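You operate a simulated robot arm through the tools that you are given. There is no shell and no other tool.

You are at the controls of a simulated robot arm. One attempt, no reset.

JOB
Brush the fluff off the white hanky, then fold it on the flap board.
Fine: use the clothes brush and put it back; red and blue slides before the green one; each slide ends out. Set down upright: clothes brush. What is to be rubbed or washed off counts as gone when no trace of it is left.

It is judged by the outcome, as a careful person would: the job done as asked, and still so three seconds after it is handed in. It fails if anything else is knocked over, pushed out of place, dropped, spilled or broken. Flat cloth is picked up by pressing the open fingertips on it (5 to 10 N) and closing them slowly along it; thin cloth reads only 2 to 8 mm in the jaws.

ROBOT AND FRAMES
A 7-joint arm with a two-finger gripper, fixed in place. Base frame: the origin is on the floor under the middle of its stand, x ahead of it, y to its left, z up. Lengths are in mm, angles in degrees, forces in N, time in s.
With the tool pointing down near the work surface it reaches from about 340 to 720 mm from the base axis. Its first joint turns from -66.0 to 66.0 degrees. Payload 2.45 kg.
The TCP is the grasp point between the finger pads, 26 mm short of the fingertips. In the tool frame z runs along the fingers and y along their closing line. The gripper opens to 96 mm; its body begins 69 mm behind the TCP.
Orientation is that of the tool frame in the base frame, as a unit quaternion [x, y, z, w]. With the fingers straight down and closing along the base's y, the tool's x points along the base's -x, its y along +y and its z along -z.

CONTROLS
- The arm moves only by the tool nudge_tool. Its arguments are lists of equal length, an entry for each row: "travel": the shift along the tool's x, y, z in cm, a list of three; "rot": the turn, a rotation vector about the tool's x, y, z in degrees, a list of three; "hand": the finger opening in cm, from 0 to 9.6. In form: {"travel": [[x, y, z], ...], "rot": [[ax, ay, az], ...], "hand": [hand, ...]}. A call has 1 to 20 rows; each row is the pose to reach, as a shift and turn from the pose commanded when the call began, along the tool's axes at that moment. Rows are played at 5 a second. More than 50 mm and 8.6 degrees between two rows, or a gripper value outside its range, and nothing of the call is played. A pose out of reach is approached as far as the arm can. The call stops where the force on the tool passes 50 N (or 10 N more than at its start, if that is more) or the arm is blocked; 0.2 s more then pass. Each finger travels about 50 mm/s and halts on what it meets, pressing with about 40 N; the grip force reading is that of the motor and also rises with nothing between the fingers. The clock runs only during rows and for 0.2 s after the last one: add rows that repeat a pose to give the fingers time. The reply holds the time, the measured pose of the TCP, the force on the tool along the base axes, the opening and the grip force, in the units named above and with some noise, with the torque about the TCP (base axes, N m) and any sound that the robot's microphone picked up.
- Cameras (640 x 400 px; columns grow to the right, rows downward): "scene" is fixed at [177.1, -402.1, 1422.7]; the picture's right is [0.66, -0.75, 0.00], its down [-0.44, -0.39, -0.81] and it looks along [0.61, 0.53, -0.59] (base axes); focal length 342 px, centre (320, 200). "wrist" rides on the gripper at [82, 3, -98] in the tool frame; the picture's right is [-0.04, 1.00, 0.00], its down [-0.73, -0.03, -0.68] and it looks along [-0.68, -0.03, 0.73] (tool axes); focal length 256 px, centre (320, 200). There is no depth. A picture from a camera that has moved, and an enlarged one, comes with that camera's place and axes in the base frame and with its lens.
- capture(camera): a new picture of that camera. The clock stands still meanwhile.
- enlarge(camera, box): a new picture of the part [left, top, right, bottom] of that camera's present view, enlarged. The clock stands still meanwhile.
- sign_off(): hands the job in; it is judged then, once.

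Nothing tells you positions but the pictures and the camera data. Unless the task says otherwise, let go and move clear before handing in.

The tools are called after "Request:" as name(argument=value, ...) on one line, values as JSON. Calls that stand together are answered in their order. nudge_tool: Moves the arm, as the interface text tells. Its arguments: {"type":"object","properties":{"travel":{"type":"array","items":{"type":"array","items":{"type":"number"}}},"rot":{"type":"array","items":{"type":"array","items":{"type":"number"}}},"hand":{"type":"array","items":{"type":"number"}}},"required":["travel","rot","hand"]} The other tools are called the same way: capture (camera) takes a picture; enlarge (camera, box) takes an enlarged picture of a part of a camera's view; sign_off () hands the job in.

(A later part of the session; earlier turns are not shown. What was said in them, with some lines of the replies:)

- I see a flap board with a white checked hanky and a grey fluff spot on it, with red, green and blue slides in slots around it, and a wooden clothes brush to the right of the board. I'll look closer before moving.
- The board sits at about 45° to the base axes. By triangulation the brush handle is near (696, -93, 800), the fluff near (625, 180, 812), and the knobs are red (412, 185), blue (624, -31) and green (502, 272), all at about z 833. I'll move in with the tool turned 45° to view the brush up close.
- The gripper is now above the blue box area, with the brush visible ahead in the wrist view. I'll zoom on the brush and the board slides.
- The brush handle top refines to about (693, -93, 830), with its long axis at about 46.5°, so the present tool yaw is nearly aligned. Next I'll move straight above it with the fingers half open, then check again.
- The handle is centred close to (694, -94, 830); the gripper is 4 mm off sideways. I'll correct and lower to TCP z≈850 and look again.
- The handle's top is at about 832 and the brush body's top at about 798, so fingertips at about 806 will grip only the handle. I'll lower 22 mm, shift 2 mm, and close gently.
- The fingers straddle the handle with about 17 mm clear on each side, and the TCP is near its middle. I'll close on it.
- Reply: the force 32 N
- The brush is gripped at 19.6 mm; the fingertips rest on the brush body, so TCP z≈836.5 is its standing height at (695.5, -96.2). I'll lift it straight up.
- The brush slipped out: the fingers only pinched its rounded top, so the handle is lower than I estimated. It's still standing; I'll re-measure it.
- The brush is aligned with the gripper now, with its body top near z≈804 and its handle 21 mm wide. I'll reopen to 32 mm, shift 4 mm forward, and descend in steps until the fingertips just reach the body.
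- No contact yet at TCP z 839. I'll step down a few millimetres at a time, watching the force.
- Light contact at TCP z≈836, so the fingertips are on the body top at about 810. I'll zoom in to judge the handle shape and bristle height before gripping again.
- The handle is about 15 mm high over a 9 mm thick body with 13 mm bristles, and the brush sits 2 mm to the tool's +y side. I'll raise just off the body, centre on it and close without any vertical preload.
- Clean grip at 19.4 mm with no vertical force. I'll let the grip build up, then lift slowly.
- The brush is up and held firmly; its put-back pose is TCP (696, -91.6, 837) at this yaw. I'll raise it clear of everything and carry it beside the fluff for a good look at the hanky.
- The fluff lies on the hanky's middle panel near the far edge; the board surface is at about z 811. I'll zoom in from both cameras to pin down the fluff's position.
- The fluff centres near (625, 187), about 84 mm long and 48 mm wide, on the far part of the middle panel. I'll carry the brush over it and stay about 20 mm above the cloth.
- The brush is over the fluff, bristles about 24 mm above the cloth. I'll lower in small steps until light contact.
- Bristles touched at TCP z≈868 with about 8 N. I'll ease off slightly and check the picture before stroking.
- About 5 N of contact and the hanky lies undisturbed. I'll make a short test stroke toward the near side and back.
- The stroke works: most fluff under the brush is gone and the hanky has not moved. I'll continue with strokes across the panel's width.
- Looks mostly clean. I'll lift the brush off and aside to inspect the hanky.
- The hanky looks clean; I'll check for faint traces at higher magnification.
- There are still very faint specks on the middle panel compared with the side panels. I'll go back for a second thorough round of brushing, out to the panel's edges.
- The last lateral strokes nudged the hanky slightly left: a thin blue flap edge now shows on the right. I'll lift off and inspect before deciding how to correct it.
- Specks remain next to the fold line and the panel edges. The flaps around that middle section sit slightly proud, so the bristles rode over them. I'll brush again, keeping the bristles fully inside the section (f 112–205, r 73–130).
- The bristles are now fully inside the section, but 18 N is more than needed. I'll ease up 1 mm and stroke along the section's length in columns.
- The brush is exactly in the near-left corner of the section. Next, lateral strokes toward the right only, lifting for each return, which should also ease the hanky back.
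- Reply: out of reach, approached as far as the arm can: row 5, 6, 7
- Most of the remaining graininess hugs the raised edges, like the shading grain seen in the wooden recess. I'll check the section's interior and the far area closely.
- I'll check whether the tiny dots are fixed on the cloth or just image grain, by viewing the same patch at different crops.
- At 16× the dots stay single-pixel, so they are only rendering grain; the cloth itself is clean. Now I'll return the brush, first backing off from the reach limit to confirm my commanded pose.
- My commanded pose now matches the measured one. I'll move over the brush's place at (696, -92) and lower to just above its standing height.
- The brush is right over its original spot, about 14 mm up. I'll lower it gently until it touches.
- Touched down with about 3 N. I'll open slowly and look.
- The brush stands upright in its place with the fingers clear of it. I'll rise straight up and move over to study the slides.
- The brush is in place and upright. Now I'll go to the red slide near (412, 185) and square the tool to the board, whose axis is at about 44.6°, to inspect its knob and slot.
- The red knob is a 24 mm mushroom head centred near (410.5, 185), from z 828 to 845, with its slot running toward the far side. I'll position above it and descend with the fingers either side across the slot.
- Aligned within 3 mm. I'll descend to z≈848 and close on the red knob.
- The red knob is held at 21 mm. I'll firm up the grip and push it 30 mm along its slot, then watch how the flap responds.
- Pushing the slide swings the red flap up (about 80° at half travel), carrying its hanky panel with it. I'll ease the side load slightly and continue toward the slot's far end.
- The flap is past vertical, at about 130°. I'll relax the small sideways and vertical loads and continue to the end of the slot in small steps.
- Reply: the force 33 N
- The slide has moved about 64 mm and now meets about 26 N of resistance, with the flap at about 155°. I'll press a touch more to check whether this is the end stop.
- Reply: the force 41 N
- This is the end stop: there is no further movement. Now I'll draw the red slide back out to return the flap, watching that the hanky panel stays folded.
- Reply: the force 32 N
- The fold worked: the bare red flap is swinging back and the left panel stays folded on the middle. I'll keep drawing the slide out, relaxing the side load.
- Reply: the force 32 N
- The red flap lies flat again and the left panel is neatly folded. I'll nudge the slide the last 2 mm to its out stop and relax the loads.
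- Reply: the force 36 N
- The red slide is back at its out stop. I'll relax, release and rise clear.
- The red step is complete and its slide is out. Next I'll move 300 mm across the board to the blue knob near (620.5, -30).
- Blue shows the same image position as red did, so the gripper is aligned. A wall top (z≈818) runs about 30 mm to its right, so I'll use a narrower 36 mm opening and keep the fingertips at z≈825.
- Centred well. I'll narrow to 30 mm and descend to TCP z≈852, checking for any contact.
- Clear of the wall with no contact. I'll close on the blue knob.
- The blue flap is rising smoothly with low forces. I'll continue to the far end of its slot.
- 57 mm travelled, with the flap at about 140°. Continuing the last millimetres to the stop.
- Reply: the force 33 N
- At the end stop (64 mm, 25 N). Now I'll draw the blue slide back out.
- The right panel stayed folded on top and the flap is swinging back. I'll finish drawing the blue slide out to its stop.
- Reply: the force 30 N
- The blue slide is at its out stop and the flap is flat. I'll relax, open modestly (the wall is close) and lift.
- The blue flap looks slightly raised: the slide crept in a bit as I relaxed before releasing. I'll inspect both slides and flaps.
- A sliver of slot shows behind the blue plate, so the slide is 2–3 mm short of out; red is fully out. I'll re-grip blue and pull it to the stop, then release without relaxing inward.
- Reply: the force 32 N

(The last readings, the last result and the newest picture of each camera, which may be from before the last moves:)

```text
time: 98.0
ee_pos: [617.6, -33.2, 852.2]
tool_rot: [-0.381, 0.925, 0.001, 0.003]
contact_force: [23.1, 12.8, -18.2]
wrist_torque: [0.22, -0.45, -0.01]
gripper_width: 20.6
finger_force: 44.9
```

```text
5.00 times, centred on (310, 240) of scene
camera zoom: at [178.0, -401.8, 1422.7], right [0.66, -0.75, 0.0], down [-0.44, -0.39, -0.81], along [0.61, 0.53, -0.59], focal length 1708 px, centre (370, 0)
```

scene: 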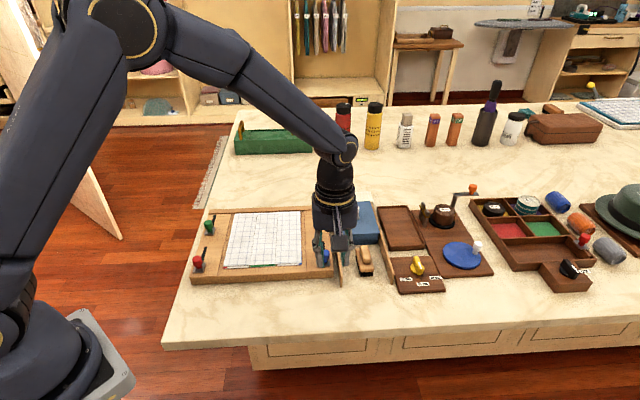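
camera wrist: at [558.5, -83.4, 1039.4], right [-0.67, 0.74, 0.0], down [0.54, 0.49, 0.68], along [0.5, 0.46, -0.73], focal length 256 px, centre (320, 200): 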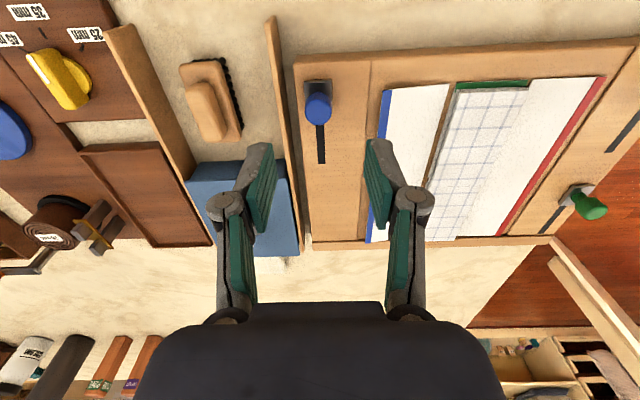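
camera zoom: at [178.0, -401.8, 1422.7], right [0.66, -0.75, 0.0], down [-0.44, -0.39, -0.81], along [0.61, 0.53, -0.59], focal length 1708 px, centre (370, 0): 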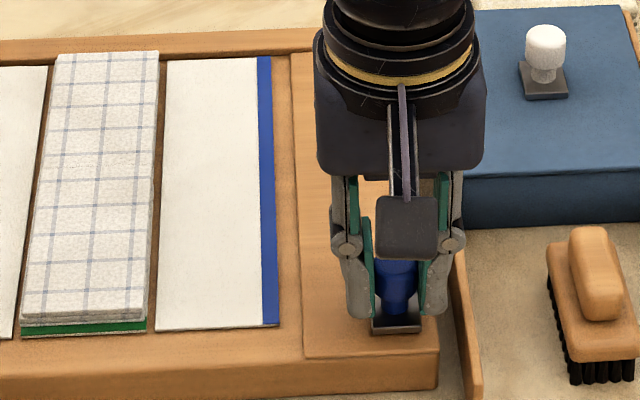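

The flap is flat and the slide is hard against its out stop. I'll open in place without moving, then lift.

Request:
nudge_tool(travel=[[0, 0, 0], [0, 0, 0], [0, 0, 0], [0, 0, 0], [0, 0, 0], [0, 0, -1.5], [0, 0, -4.0], [0, 0, -7.0], [0, 0, -9.0], [0, 0, -9.0]], rot=[[0, 0, 0], [0, 0, 0], [0, 0, 0], [0, 0, 0], [0, 0, 0], [0, 0, 0], [0, 0, 0], [0, 0, 0], [0, 0, 0], [0, 0, 0]], hand=[2.2, 2.5, 2.8, 3.1, 3.1, 3.1, 3.1, 3.8, 5.0, 5.0])

Request:
enlarge(camera="scene", box=[180, 180, 400, 300])

Request:
enlarge(camera="wrist", box=[270, 50, 430, 150])

```text
time: 100.2
ee_pos: [615.2, -36.1, 942.9]
tool_rot: [-0.379, 0.925, 0.0, 0.0]
contact_force: [0.4, -0.1, 0.6]
wrist_torque: [-0.02, -0.04, 0.0]
gripper_width: 49.8
finger_force: 0.0
```

```text
2.91 times, centred on (290, 240) of scene
camera zoom: at [177.0, -402.1, 1422.7], right [0.66, -0.75, 0.0], down [-0.44, -0.39, -0.81], along [0.61, 0.53, -0.59], focal length 994 px, centre (407, 84)
```

zoom: 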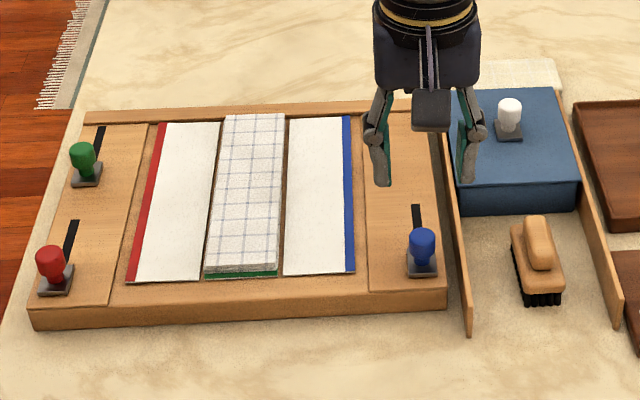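

```text
4.00 times, centred on (350, 100) of wrist
camera zoom: at [555.0, -89.0, 1039.6], right [-0.67, 0.74, 0.0], down [0.54, 0.49, 0.68], along [0.5, 0.46, -0.73], focal length 1024 px, centre (200, 600)
```

zoom: 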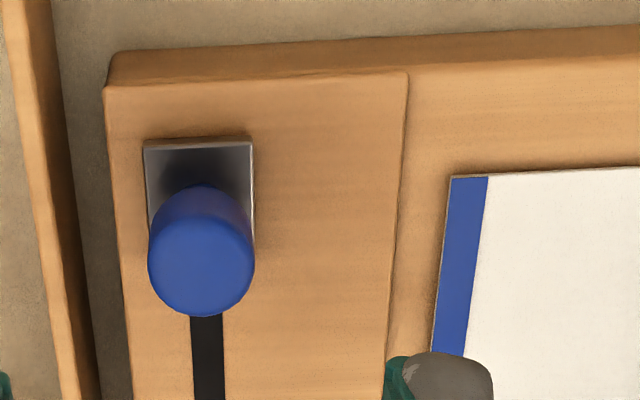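

Blue is now fully out with its flap flat. Next is the green slide; I'll move over its knob near (501.4, 275.8).

Request:
nudge_tool(travel=[[-1.7, 3.8, -0.5], [-3.4, 7.6, -0.5], [-5.2, 11.4, -0.5], [-6.9, 15.1, -0.5], [-8.6, 18.9, -0.5], [-10.3, 22.7, -0.5], [-12.0, 26.4, -0.5], [-13.8, 30.2, 0], [-13.8, 30.2, 0.8], [-13.8, 30.2, 0.8]], rot=[[0, 0, 0], [0, 0, 0], [0, 0, 0], [0, 0, 0], [0, 0, 0], [0, 0, 0], [0, 0, 0], [0, 0, 0], [0, 0, 0], [0, 0, 0]], hand=[5, 5, 5, 5, 5, 5, 5, 5, 5, 5])

Request:
capture(camera="wrist")

Request:
enlarge(camera="scene", box=[180, 180, 340, 300])

```text
time: 102.4
ee_pos: [502.2, 278.0, 935.1]
tool_rot: [-0.38, 0.925, 0.0, 0.0]
contact_force: [0.5, -0.4, 0.0]
wrist_torque: [-0.04, 0.01, -0.03]
gripper_width: 49.8
finger_force: 0.1
```

```text
taken
camera wrist: at [440.8, 223.3, 1031.5], right [-0.67, 0.74, 0.0], down [0.54, 0.49, 0.68], along [0.5, 0.46, -0.73], focal length 256 px, centre (320, 200)
```

wrist: 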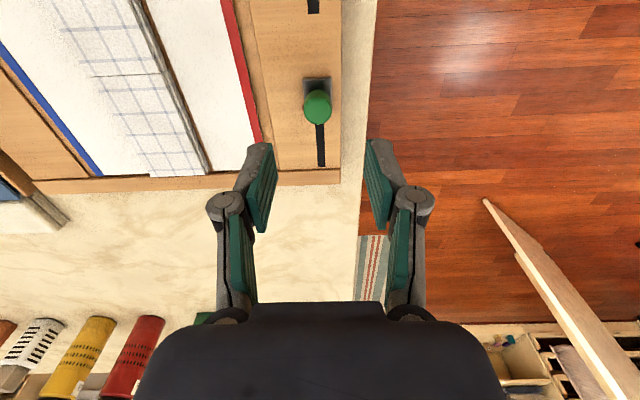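

```text
3.33 times, centred on (260, 240) of scene
camera zoom: at [177.1, -402.1, 1422.7], right [0.66, -0.75, 0.0], down [-0.44, -0.39, -0.81], along [0.61, 0.53, -0.59], focal length 1139 px, centre (520, 67)
```

zoom: 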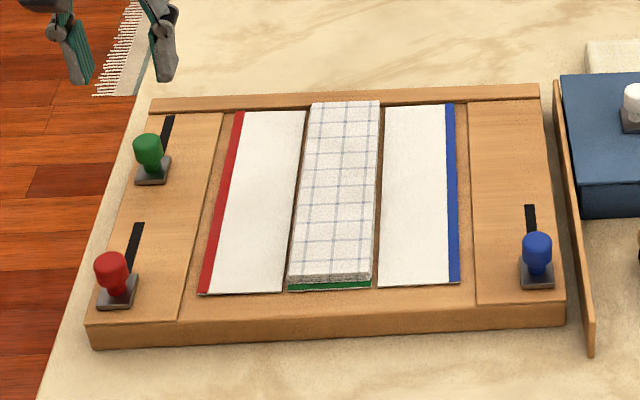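

Green is aligned like the others were. I'll descend with a 38 mm opening and check before gripping.

Request:
nudge_tool(travel=[[0, -0.05, 0], [0, -0.05, 2.5], [0, -0.05, 5.0], [0, -0.05, 6.3], [0, -0.05, 6.3]], rot=[[0, 0, 0], [0, 0, 0], [0, 0, 0], [0, 0, 0], [0, 0, 0]], hand=[4.2, 3.8, 3.8, 3.8, 3.8])

Request:
enlarge(camera="wrist", box=[200, 40, 440, 220])

Request:
enlarge(camera="scene", box=[190, 190, 250, 250])

```text
time: 103.6
ee_pos: [502.2, 277.7, 872.5]
tool_rot: [-0.38, 0.925, 0.0, 0.001]
contact_force: [0.6, 0.1, -0.8]
wrist_torque: [0.0, 0.02, 0.0]
gripper_width: 37.8
finger_force: 0.0
```

```text
2.22 times, centred on (320, 130) of wrist
camera zoom: at [441.8, 222.6, 968.9], right [-0.67, 0.74, 0.0], down [0.54, 0.49, 0.68], along [0.5, 0.46, -0.73], focal length 569 px, centre (320, 356)
```

zoom: 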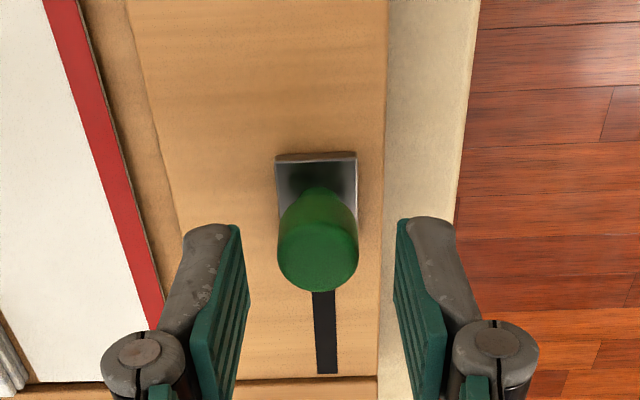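

```text
6.67 times, centred on (220, 220) of scene
camera zoom: at [177.1, -402.1, 1422.7], right [0.66, -0.75, 0.0], down [-0.44, -0.39, -0.81], along [0.61, 0.53, -0.59], focal length 2278 px, centre (987, 67)
```

zoom: 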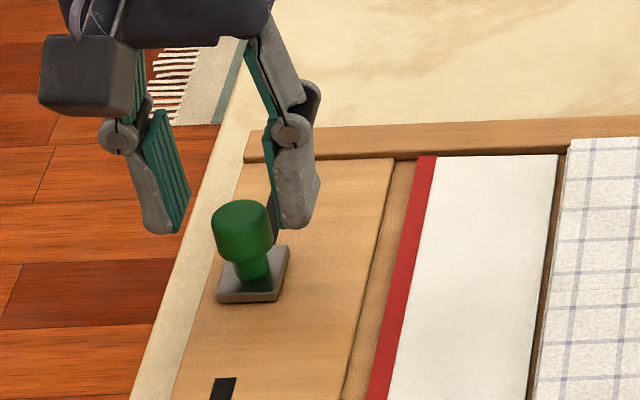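

Request:
nudge_tool(travel=[[0.05, -0.08, 0.8], [0.05, -0.08, 1.5], [0.05, -0.08, 2.05], [0.05, -0.08, 2.05], [0.05, -0.08, 2.05], [0.05, -0.08, 2.05], [0.05, -0.08, 2.05], [0.05, -0.08, 2.05]], rot=[[0, 0, 0], [0, 0, 0], [0, 0, 0], [0, 0, 0], [0, 0, 0], [0, 0, 0], [0, 0, 0], [0, 0, 0]], hand=[3.4, 3.1, 3.1, 3.1, 2.5, 2.0, 1.9, 1.9])

Request:
enlarge(camera="wrist", box=[200, 40, 440, 220])

```text
time: 105.4
ee_pos: [502.4, 275.8, 849.9]
tool_rot: [-0.379, 0.925, 0.0, 0.0]
contact_force: [-1.6, 1.9, -2.7]
wrist_torque: [0.11, 0.04, -0.03]
gripper_width: 20.7
finger_force: 45.2
```

```text
2.22 times, centred on (320, 130) of wrist
camera zoom: at [441.8, 221.7, 948.2], right [-0.67, 0.74, 0.0], down [0.54, 0.49, 0.68], along [0.5, 0.46, -0.73], focal length 569 px, centre (320, 356)
```

zoom: 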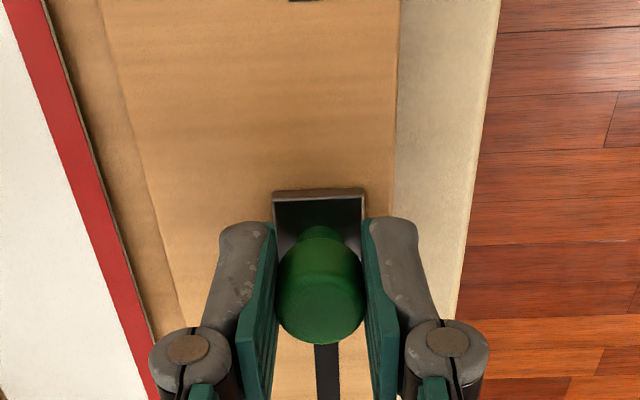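

Gripped the green knob at 20.7 mm with low forces. Now I'll push it along its slot, halfway first.

Request:
nudge_tool(travel=[[-0.4, 0, 0], [-0.8, 0, 0], [-1.2, 0, 0], [-1.6, 0, 0], [-2.0, 0, 0], [-2.4, 0, 0], [-2.8, 0, 0]], rot=[[0, 0, 0], [0, 0, 0], [0, 0, 0], [0, 0, 0], [0, 0, 0], [0, 0, 0], [0, 0, 0]], hand=[1.9, 1.9, 1.9, 1.9, 1.9, 1.9, 1.9])

Request:
enlarge(camera="scene", box=[180, 170, 360, 300])

```text
time: 107.0
ee_pos: [521.5, 295.7, 851.9]
tool_rot: [-0.38, 0.925, 0.0, 0.0]
contact_force: [-4.5, 4.0, 2.5]
wrist_torque: [-0.36, 0.5, 0.02]
gripper_width: 20.5
finger_force: 45.0
```

```text
3.08 times, centred on (270, 235) of scene
camera zoom: at [176.9, -402.1, 1422.8], right [0.66, -0.75, 0.0], down [-0.44, -0.39, -0.81], along [0.61, 0.53, -0.59], focal length 1051 px, centre (474, 92)
```

zoom: 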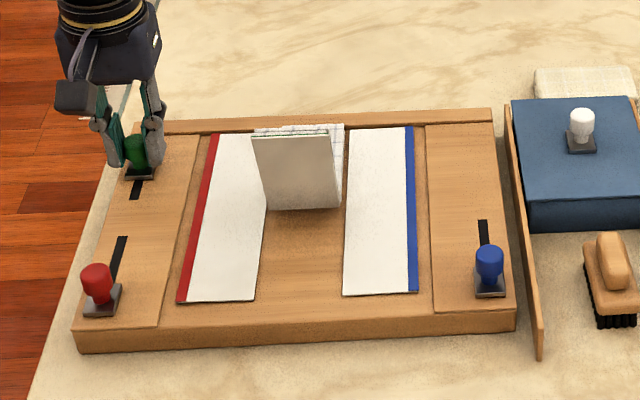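

The green flap is swinging up with the stacked near half. Continuing to the far stop.

Request:
nudge_tool(travel=[[-0.4, 0.04, 0], [-0.8, 0.05, 0], [-1.2, 0.05, 0], [-1.6, 0.05, 0], [-2.0, 0.05, 0], [-2.4, 0.05, 0], [-2.8, 0.05, 0], [-3.1, 0.05, 0], [-3.4, 0.05, 0]], rot=[[0, 0, 0], [0, 0, 0], [0, 0, 0], [0, 0, 0], [0, 0, 0], [0, 0, 0], [0, 0, 0], [0, 0, 0], [0, 0, 0]], hand=[1.9, 1.9, 1.9, 1.9, 1.9, 1.9, 1.9, 1.9, 1.9])

Request:
enlarge(camera="scene", box=[180, 170, 360, 300])

```text
time: 109.0
ee_pos: [546.5, 319.4, 850.0]
tool_rot: [-0.379, 0.925, 0.001, 0.0]
contact_force: [-4.2, 1.4, 0.1]
wrist_torque: [0.04, 0.1, -0.05]
gripper_width: 20.7
finger_force: 44.5
```

```text
3.08 times, centred on (270, 235) of scene
camera zoom: at [177.0, -402.1, 1422.7], right [0.66, -0.75, 0.0], down [-0.44, -0.39, -0.81], along [0.61, 0.53, -0.59], focal length 1051 px, centre (474, 92)
```

zoom: 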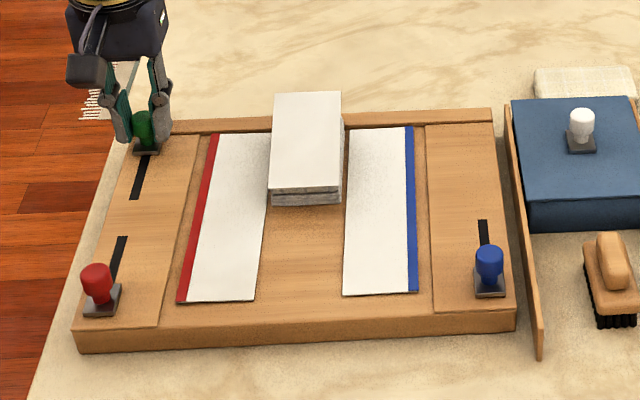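

62 mm travelled with the flap well over. A few more millimetres to the stop.

Request:
nudge_tool(travel=[[-0.2, 0, 0], [-0.35, 0, 0], [-0.5, 0, 0], [-0.5, 0, 0]], rot=[[0, 0, 0], [0, 0, 0], [0, 0, 0], [0, 0, 0]], hand=[1.9, 1.9, 1.9, 1.9])

Request:
enlarge(camera="scene", box=[180, 170, 360, 300])

```text
time: 110.0
ee_pos: [547.2, 321.1, 850.2]
tool_rot: [-0.379, 0.925, -0.002, -0.005]
contact_force: [-25.0, -18.7, 13.3]
wrist_torque: [-0.37, 0.56, -0.01]
gripper_width: 20.4
finger_force: 45.2
```

```text
3.08 times, centred on (270, 235) of scene
camera zoom: at [176.2, -402.7, 1422.7], right [0.66, -0.75, 0.0], down [-0.44, -0.39, -0.81], along [0.61, 0.53, -0.59], focal length 1051 px, centre (474, 92)
```

zoom: 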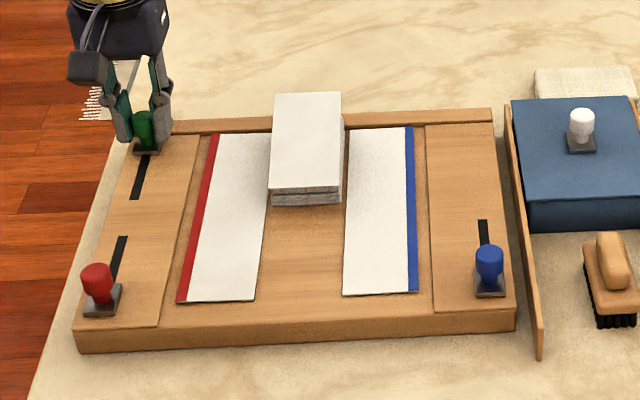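

At the stop (31 N along the slot). Now I'll draw the green slide back out, first half.

Request:
nudge_tool(travel=[[0.2, 0, 0], [0.5, 0, 0], [0.9, 0, 0], [1.3, 0, 0], [1.7, 0, 0], [2.1, 0, 0], [2.5, 0, 0], [2.9, 0, 0], [3.3, 0, 0]], rot=[[0, 0, 0], [0, 0, 0], [0, 0, 0], [0, 0, 0], [0, 0, 0], [0, 0, 0], [0, 0, 0], [0, 0, 0], [0, 0, 0]], hand=[1.9, 1.9, 1.9, 1.9, 1.9, 1.9, 1.9, 1.9, 1.9])

Request:
enlarge(camera="scene", box=[180, 170, 360, 300])

```text
time: 112.0
ee_pos: [525.6, 299.3, 849.5]
tool_rot: [-0.379, 0.925, 0.0, 0.0]
contact_force: [0.2, 0.7, -11.0]
wrist_torque: [0.04, -0.03, 0.0]
gripper_width: 20.7
finger_force: 45.1
```

```text
3.08 times, centred on (270, 235) of scene
camera zoom: at [177.3, -402.0, 1422.7], right [0.66, -0.75, 0.0], down [-0.44, -0.39, -0.81], along [0.61, 0.53, -0.59], focal length 1051 px, centre (474, 92)
```

zoom: 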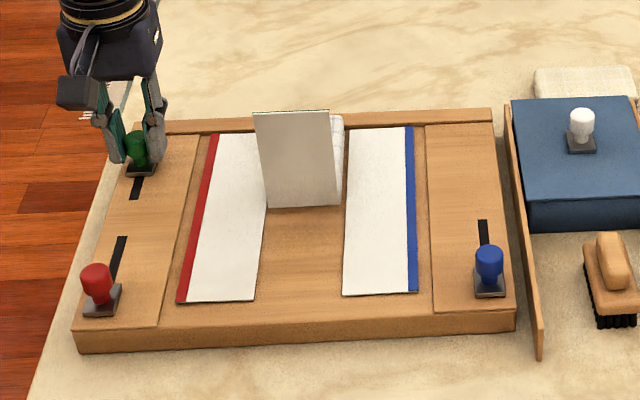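

Request:
nudge_tool(travel=[[0.4, 0, 0.02], [0.8, 0, 0.02], [1.2, 0, 0.02], [1.6, 0, 0.02], [2.0, 0, 0.02], [2.4, 0, 0.02], [2.8, 0, 0.02], [3.1, 0, 0.02], [3.4, 0, 0.02], [3.6, 0, 0.02], [3.7, 0, 0.02], [3.7, 0, 0.02]], rot=[[0, 0, 0], [0, 0, 0], [0, 0, 0], [0, 0, 0], [0, 0, 0], [0, 0, 0], [0, 0, 0], [0, 0, 0], [0, 0, 0], [0, 0, 0], [0, 0, 0], [0, 0, 0]], hand=[1.9, 1.9, 1.9, 1.9, 1.9, 1.9, 1.9, 1.9, 1.9, 1.9, 1.9, 1.9])

Request:
enlarge(camera="scene", box=[180, 170, 360, 300])

Request:
enlarge(camera="scene", box=[190, 190, 250, 250])

```text
time: 114.6
ee_pos: [502.8, 276.5, 850.3]
tool_rot: [-0.38, 0.925, 0.001, 0.006]
contact_force: [22.6, 17.1, -19.8]
wrist_torque: [0.32, -0.44, 0.02]
gripper_width: 20.6
finger_force: 45.0
```

```text
3.08 times, centred on (270, 235) of scene
camera zoom: at [177.9, -401.5, 1422.8], right [0.66, -0.75, 0.0], down [-0.44, -0.39, -0.81], along [0.61, 0.53, -0.59], focal length 1051 px, centre (474, 92)
```

zoom: 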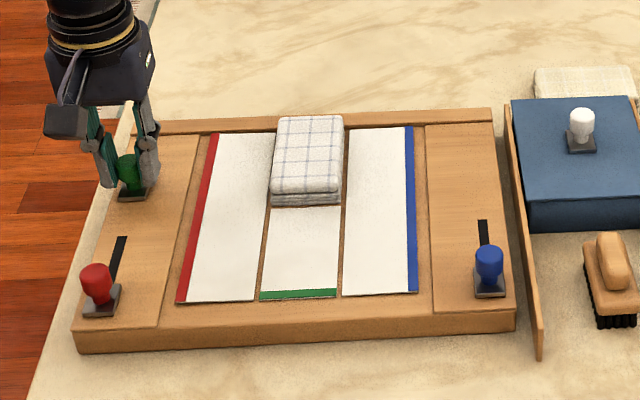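

```text
6.67 times, centred on (220, 220) of scene
camera zoom: at [177.9, -401.5, 1422.8], right [0.66, -0.75, 0.0], down [-0.44, -0.39, -0.81], along [0.61, 0.53, -0.59], focal length 2278 px, centre (987, 67)
```

zoom: 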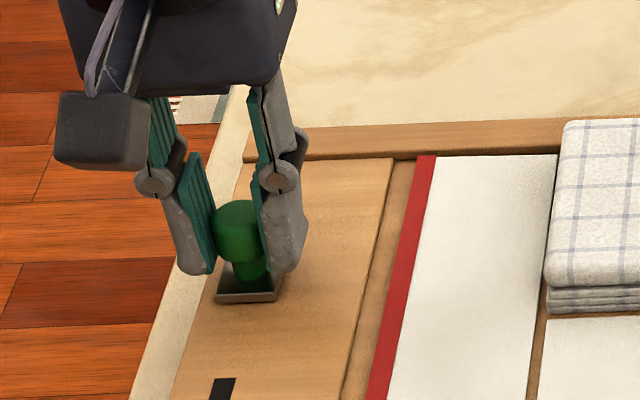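

The hanky is neatly folded, all three flaps are flat, and green is hard at its out stop. I'll open in place without moving inward, then lift away.

Request:
nudge_tool(travel=[[0, 0, 0], [0, 0, 0], [0, 0, 0], [0, 0, 0], [0, 0, 0], [0, 0, -1.5], [0, 0, -4.0], [0, 0, -7.0], [0, 0, -9.0], [0, 0, -9.0]], rot=[[0, 0, 0], [0, 0, 0], [0, 0, 0], [0, 0, 0], [0, 0, 0], [0, 0, 0], [0, 0, 0], [0, 0, 0], [0, 0, 0], [0, 0, 0]], hand=[2.2, 2.6, 3.2, 3.8, 3.8, 3.8, 3.8, 3.8, 4.5, 4.5])

Request:
enlarge(camera="scene", box=[180, 180, 400, 300])

Request:
enlarge(camera="wrist", box=[240, 0, 400, 200])

```text
time: 116.8
ee_pos: [499.8, 273.7, 941.8]
tool_rot: [-0.379, 0.925, 0.0, 0.0]
contact_force: [0.5, -0.6, 0.0]
wrist_torque: [0.01, 0.02, 0.02]
gripper_width: 44.9
finger_force: 0.0
```

```text
2.91 times, centred on (290, 240) of scene
camera zoom: at [177.0, -402.1, 1422.7], right [0.66, -0.75, 0.0], down [-0.44, -0.39, -0.81], along [0.61, 0.53, -0.59], focal length 994 px, centre (407, 84)
```

zoom: 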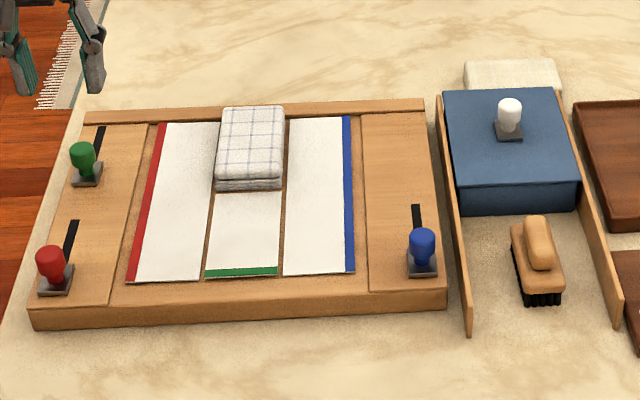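

```text
2.00 times, centred on (320, 100) of wrist
camera zoom: at [439.4, 219.2, 1038.7], right [-0.67, 0.74, 0.0], down [0.54, 0.49, 0.68], along [0.5, 0.46, -0.73], focal length 512 px, centre (320, 400)
```

zoom: 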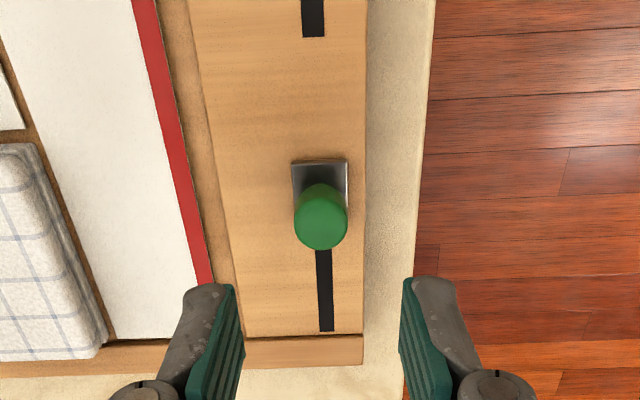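

Everything looks done. I'll back off and view the red and blue slides once more to confirm all three are fully out.

Request:
nudge_tool(travel=[[2, 0, -2], [5, 0, -4], [8, 0, -6], [11, 0, -8], [13, 0, -10], [13, 0, -10]], rot=[[0, 0, 0], [0, 0, 0], [0, 0, 0], [0, 0, 0], [0, 0, 0], [0, 0, 0]], hand=[4.5, 4.5, 4.5, 4.5, 4.5, 4.5])

Request:
capture(camera="wrist")

Request:
enlarge(camera="wrist", box=[260, 60, 400, 240])

Request:
capture(camera="scene")

Request:
enlarge(camera="scene", box=[180, 190, 270, 290])

Request:
enlarge(camera="scene", box=[240, 195, 400, 295])

```text
time: 118.2
ee_pos: [407.0, 184.2, 1040.3]
tool_rot: [-0.379, 0.925, 0.0, 0.0]
contact_force: [0.2, -0.1, 0.5]
wrist_torque: [0.0, 0.03, -0.03]
gripper_width: 45.2
finger_force: 0.0
```

```text
taken
camera wrist: at [347.3, 128.6, 1137.8], right [-0.67, 0.74, 0.0], down [0.54, 0.49, 0.68], along [0.5, 0.46, -0.73], focal length 256 px, centre (320, 200)
```

wrist: 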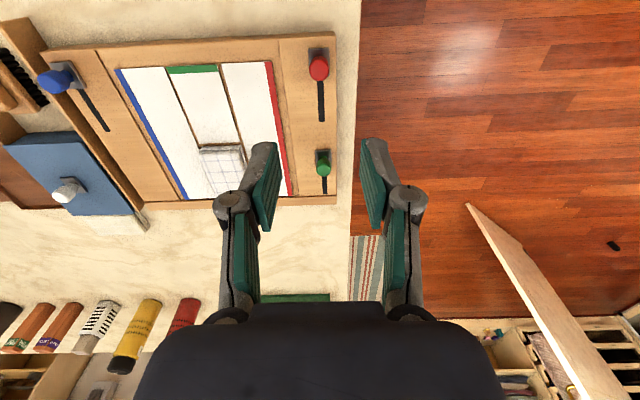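

```text
2.22 times, centred on (330, 150) of wrist
camera zoom: at [347.3, 128.6, 1137.8], right [-0.67, 0.74, 0.0], down [0.54, 0.49, 0.68], along [0.5, 0.46, -0.73], focal length 569 px, centre (298, 311)
```

zoom: 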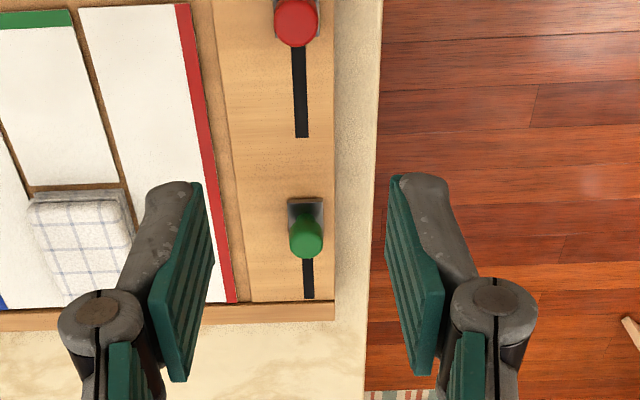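

```text
taken
```

scene: 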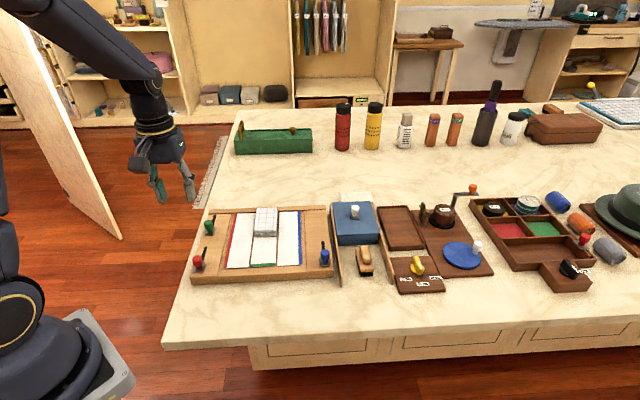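

```text
4.00 times, centred on (225, 240) of scene
camera zoom: at [177.0, -402.1, 1422.7], right [0.66, -0.75, 0.0], down [-0.44, -0.39, -0.81], along [0.61, 0.53, -0.59], focal length 1367 px, centre (700, 40)
```

zoom: 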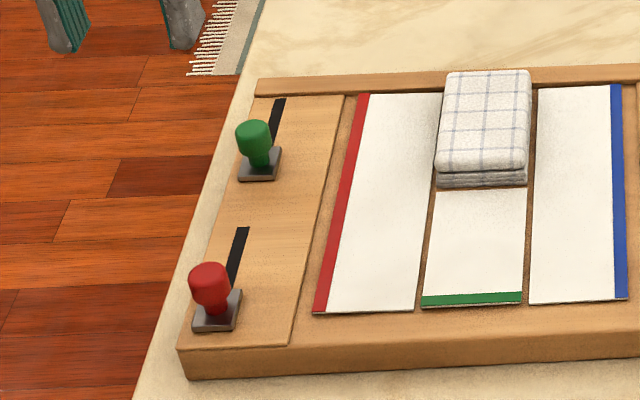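

```text
4.00 times, centred on (320, 245) of scene
camera zoom: at [177.0, -402.1, 1422.7], right [0.66, -0.75, 0.0], down [-0.44, -0.39, -0.81], along [0.61, 0.53, -0.59], focal length 1367 px, centre (320, 20)
```

zoom: 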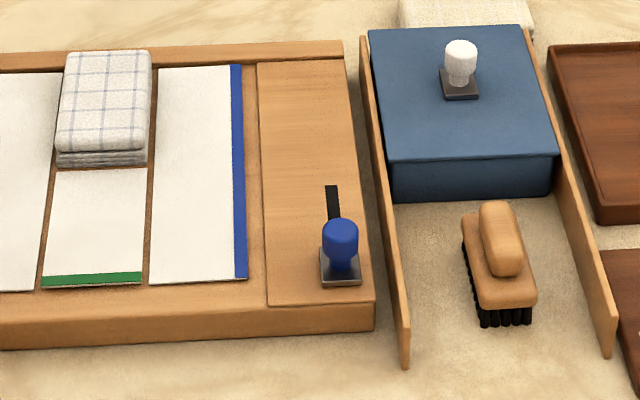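

Request:
enlarge(camera="wrist", box=[295, 35, 345, 85])

Request:
enlarge(camera="wrist", box=[295, 140, 345, 190])

Request:
enlarge(camera="wrist", box=[30, 45, 110, 125])

```text
8.00 times, centred on (320, 60) of wrist
camera zoom: at [347.3, 128.6, 1137.8], right [-0.67, 0.74, 0.0], down [0.54, 0.49, 0.68], along [0.5, 0.46, -0.73], focal length 2048 px, centre (320, 1320)
```

zoom: 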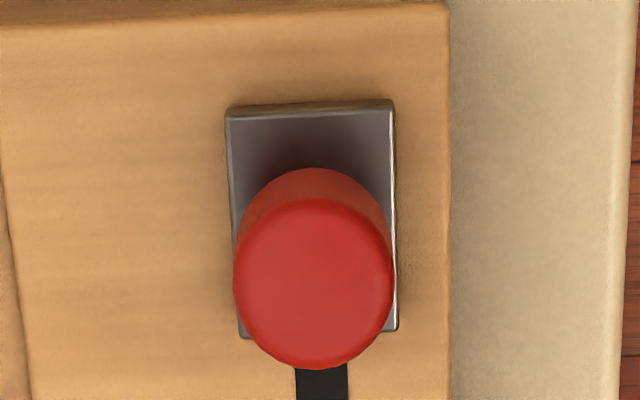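

```text
8.00 times, centred on (320, 165) of wrist
camera zoom: at [347.3, 128.6, 1137.8], right [-0.67, 0.74, 0.0], down [0.54, 0.49, 0.68], along [0.5, 0.46, -0.73], focal length 2048 px, centre (320, 480)
```

zoom: 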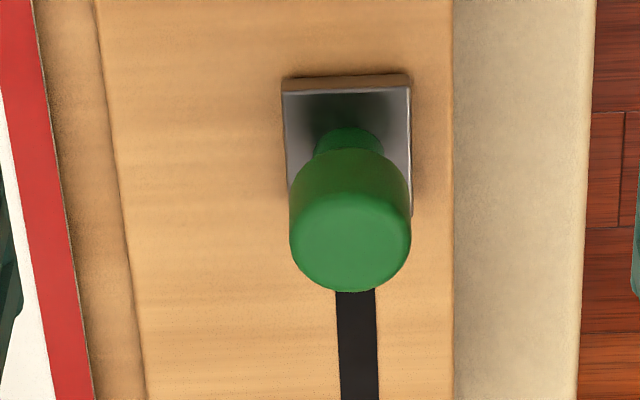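

```text
5.00 times, centred on (70, 85) of wrist
camera zoom: at [347.3, 128.6, 1137.8], right [-0.67, 0.74, 0.0], down [0.54, 0.49, 0.68], along [0.5, 0.46, -0.73], focal length 1280 px, centre (1570, 775)
```

zoom: 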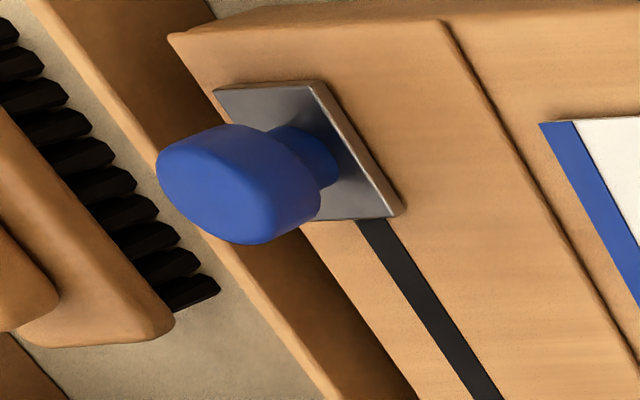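

All three slides are fully out with the flaps flat, the clean hanky is folded on the board, and the brush stands upright in its place. The gripper is open, empty and well clear, so I'm handing in.

Request:
sign_off()

```text
The job is handed in.
```

The hanky is brushed clean and folded on the flap board, and I've handed the job in. I don't have the verdict.

- **Brushing:** It took three rounds before no fluff showed. At full zoom the only dots left were image grain.
- **Brush:** It slipped out of my first grip and turned slightly where it stood, without falling over. It is back upright in its place between the walls, within a few millimetres of where it started.
- **Folding:** I worked the red slide, then blue, then green. All three are fully out and all flaps are flat. After I first let go, blue had crept 2–3 mm in, so I pulled it back to its stop.
- **Hanky position:** One set of sideways strokes shifted it about 2 mm to the left. Later strokes brought most of that back before folding.

Nothing else was knocked over or pushed out of place that I could see.
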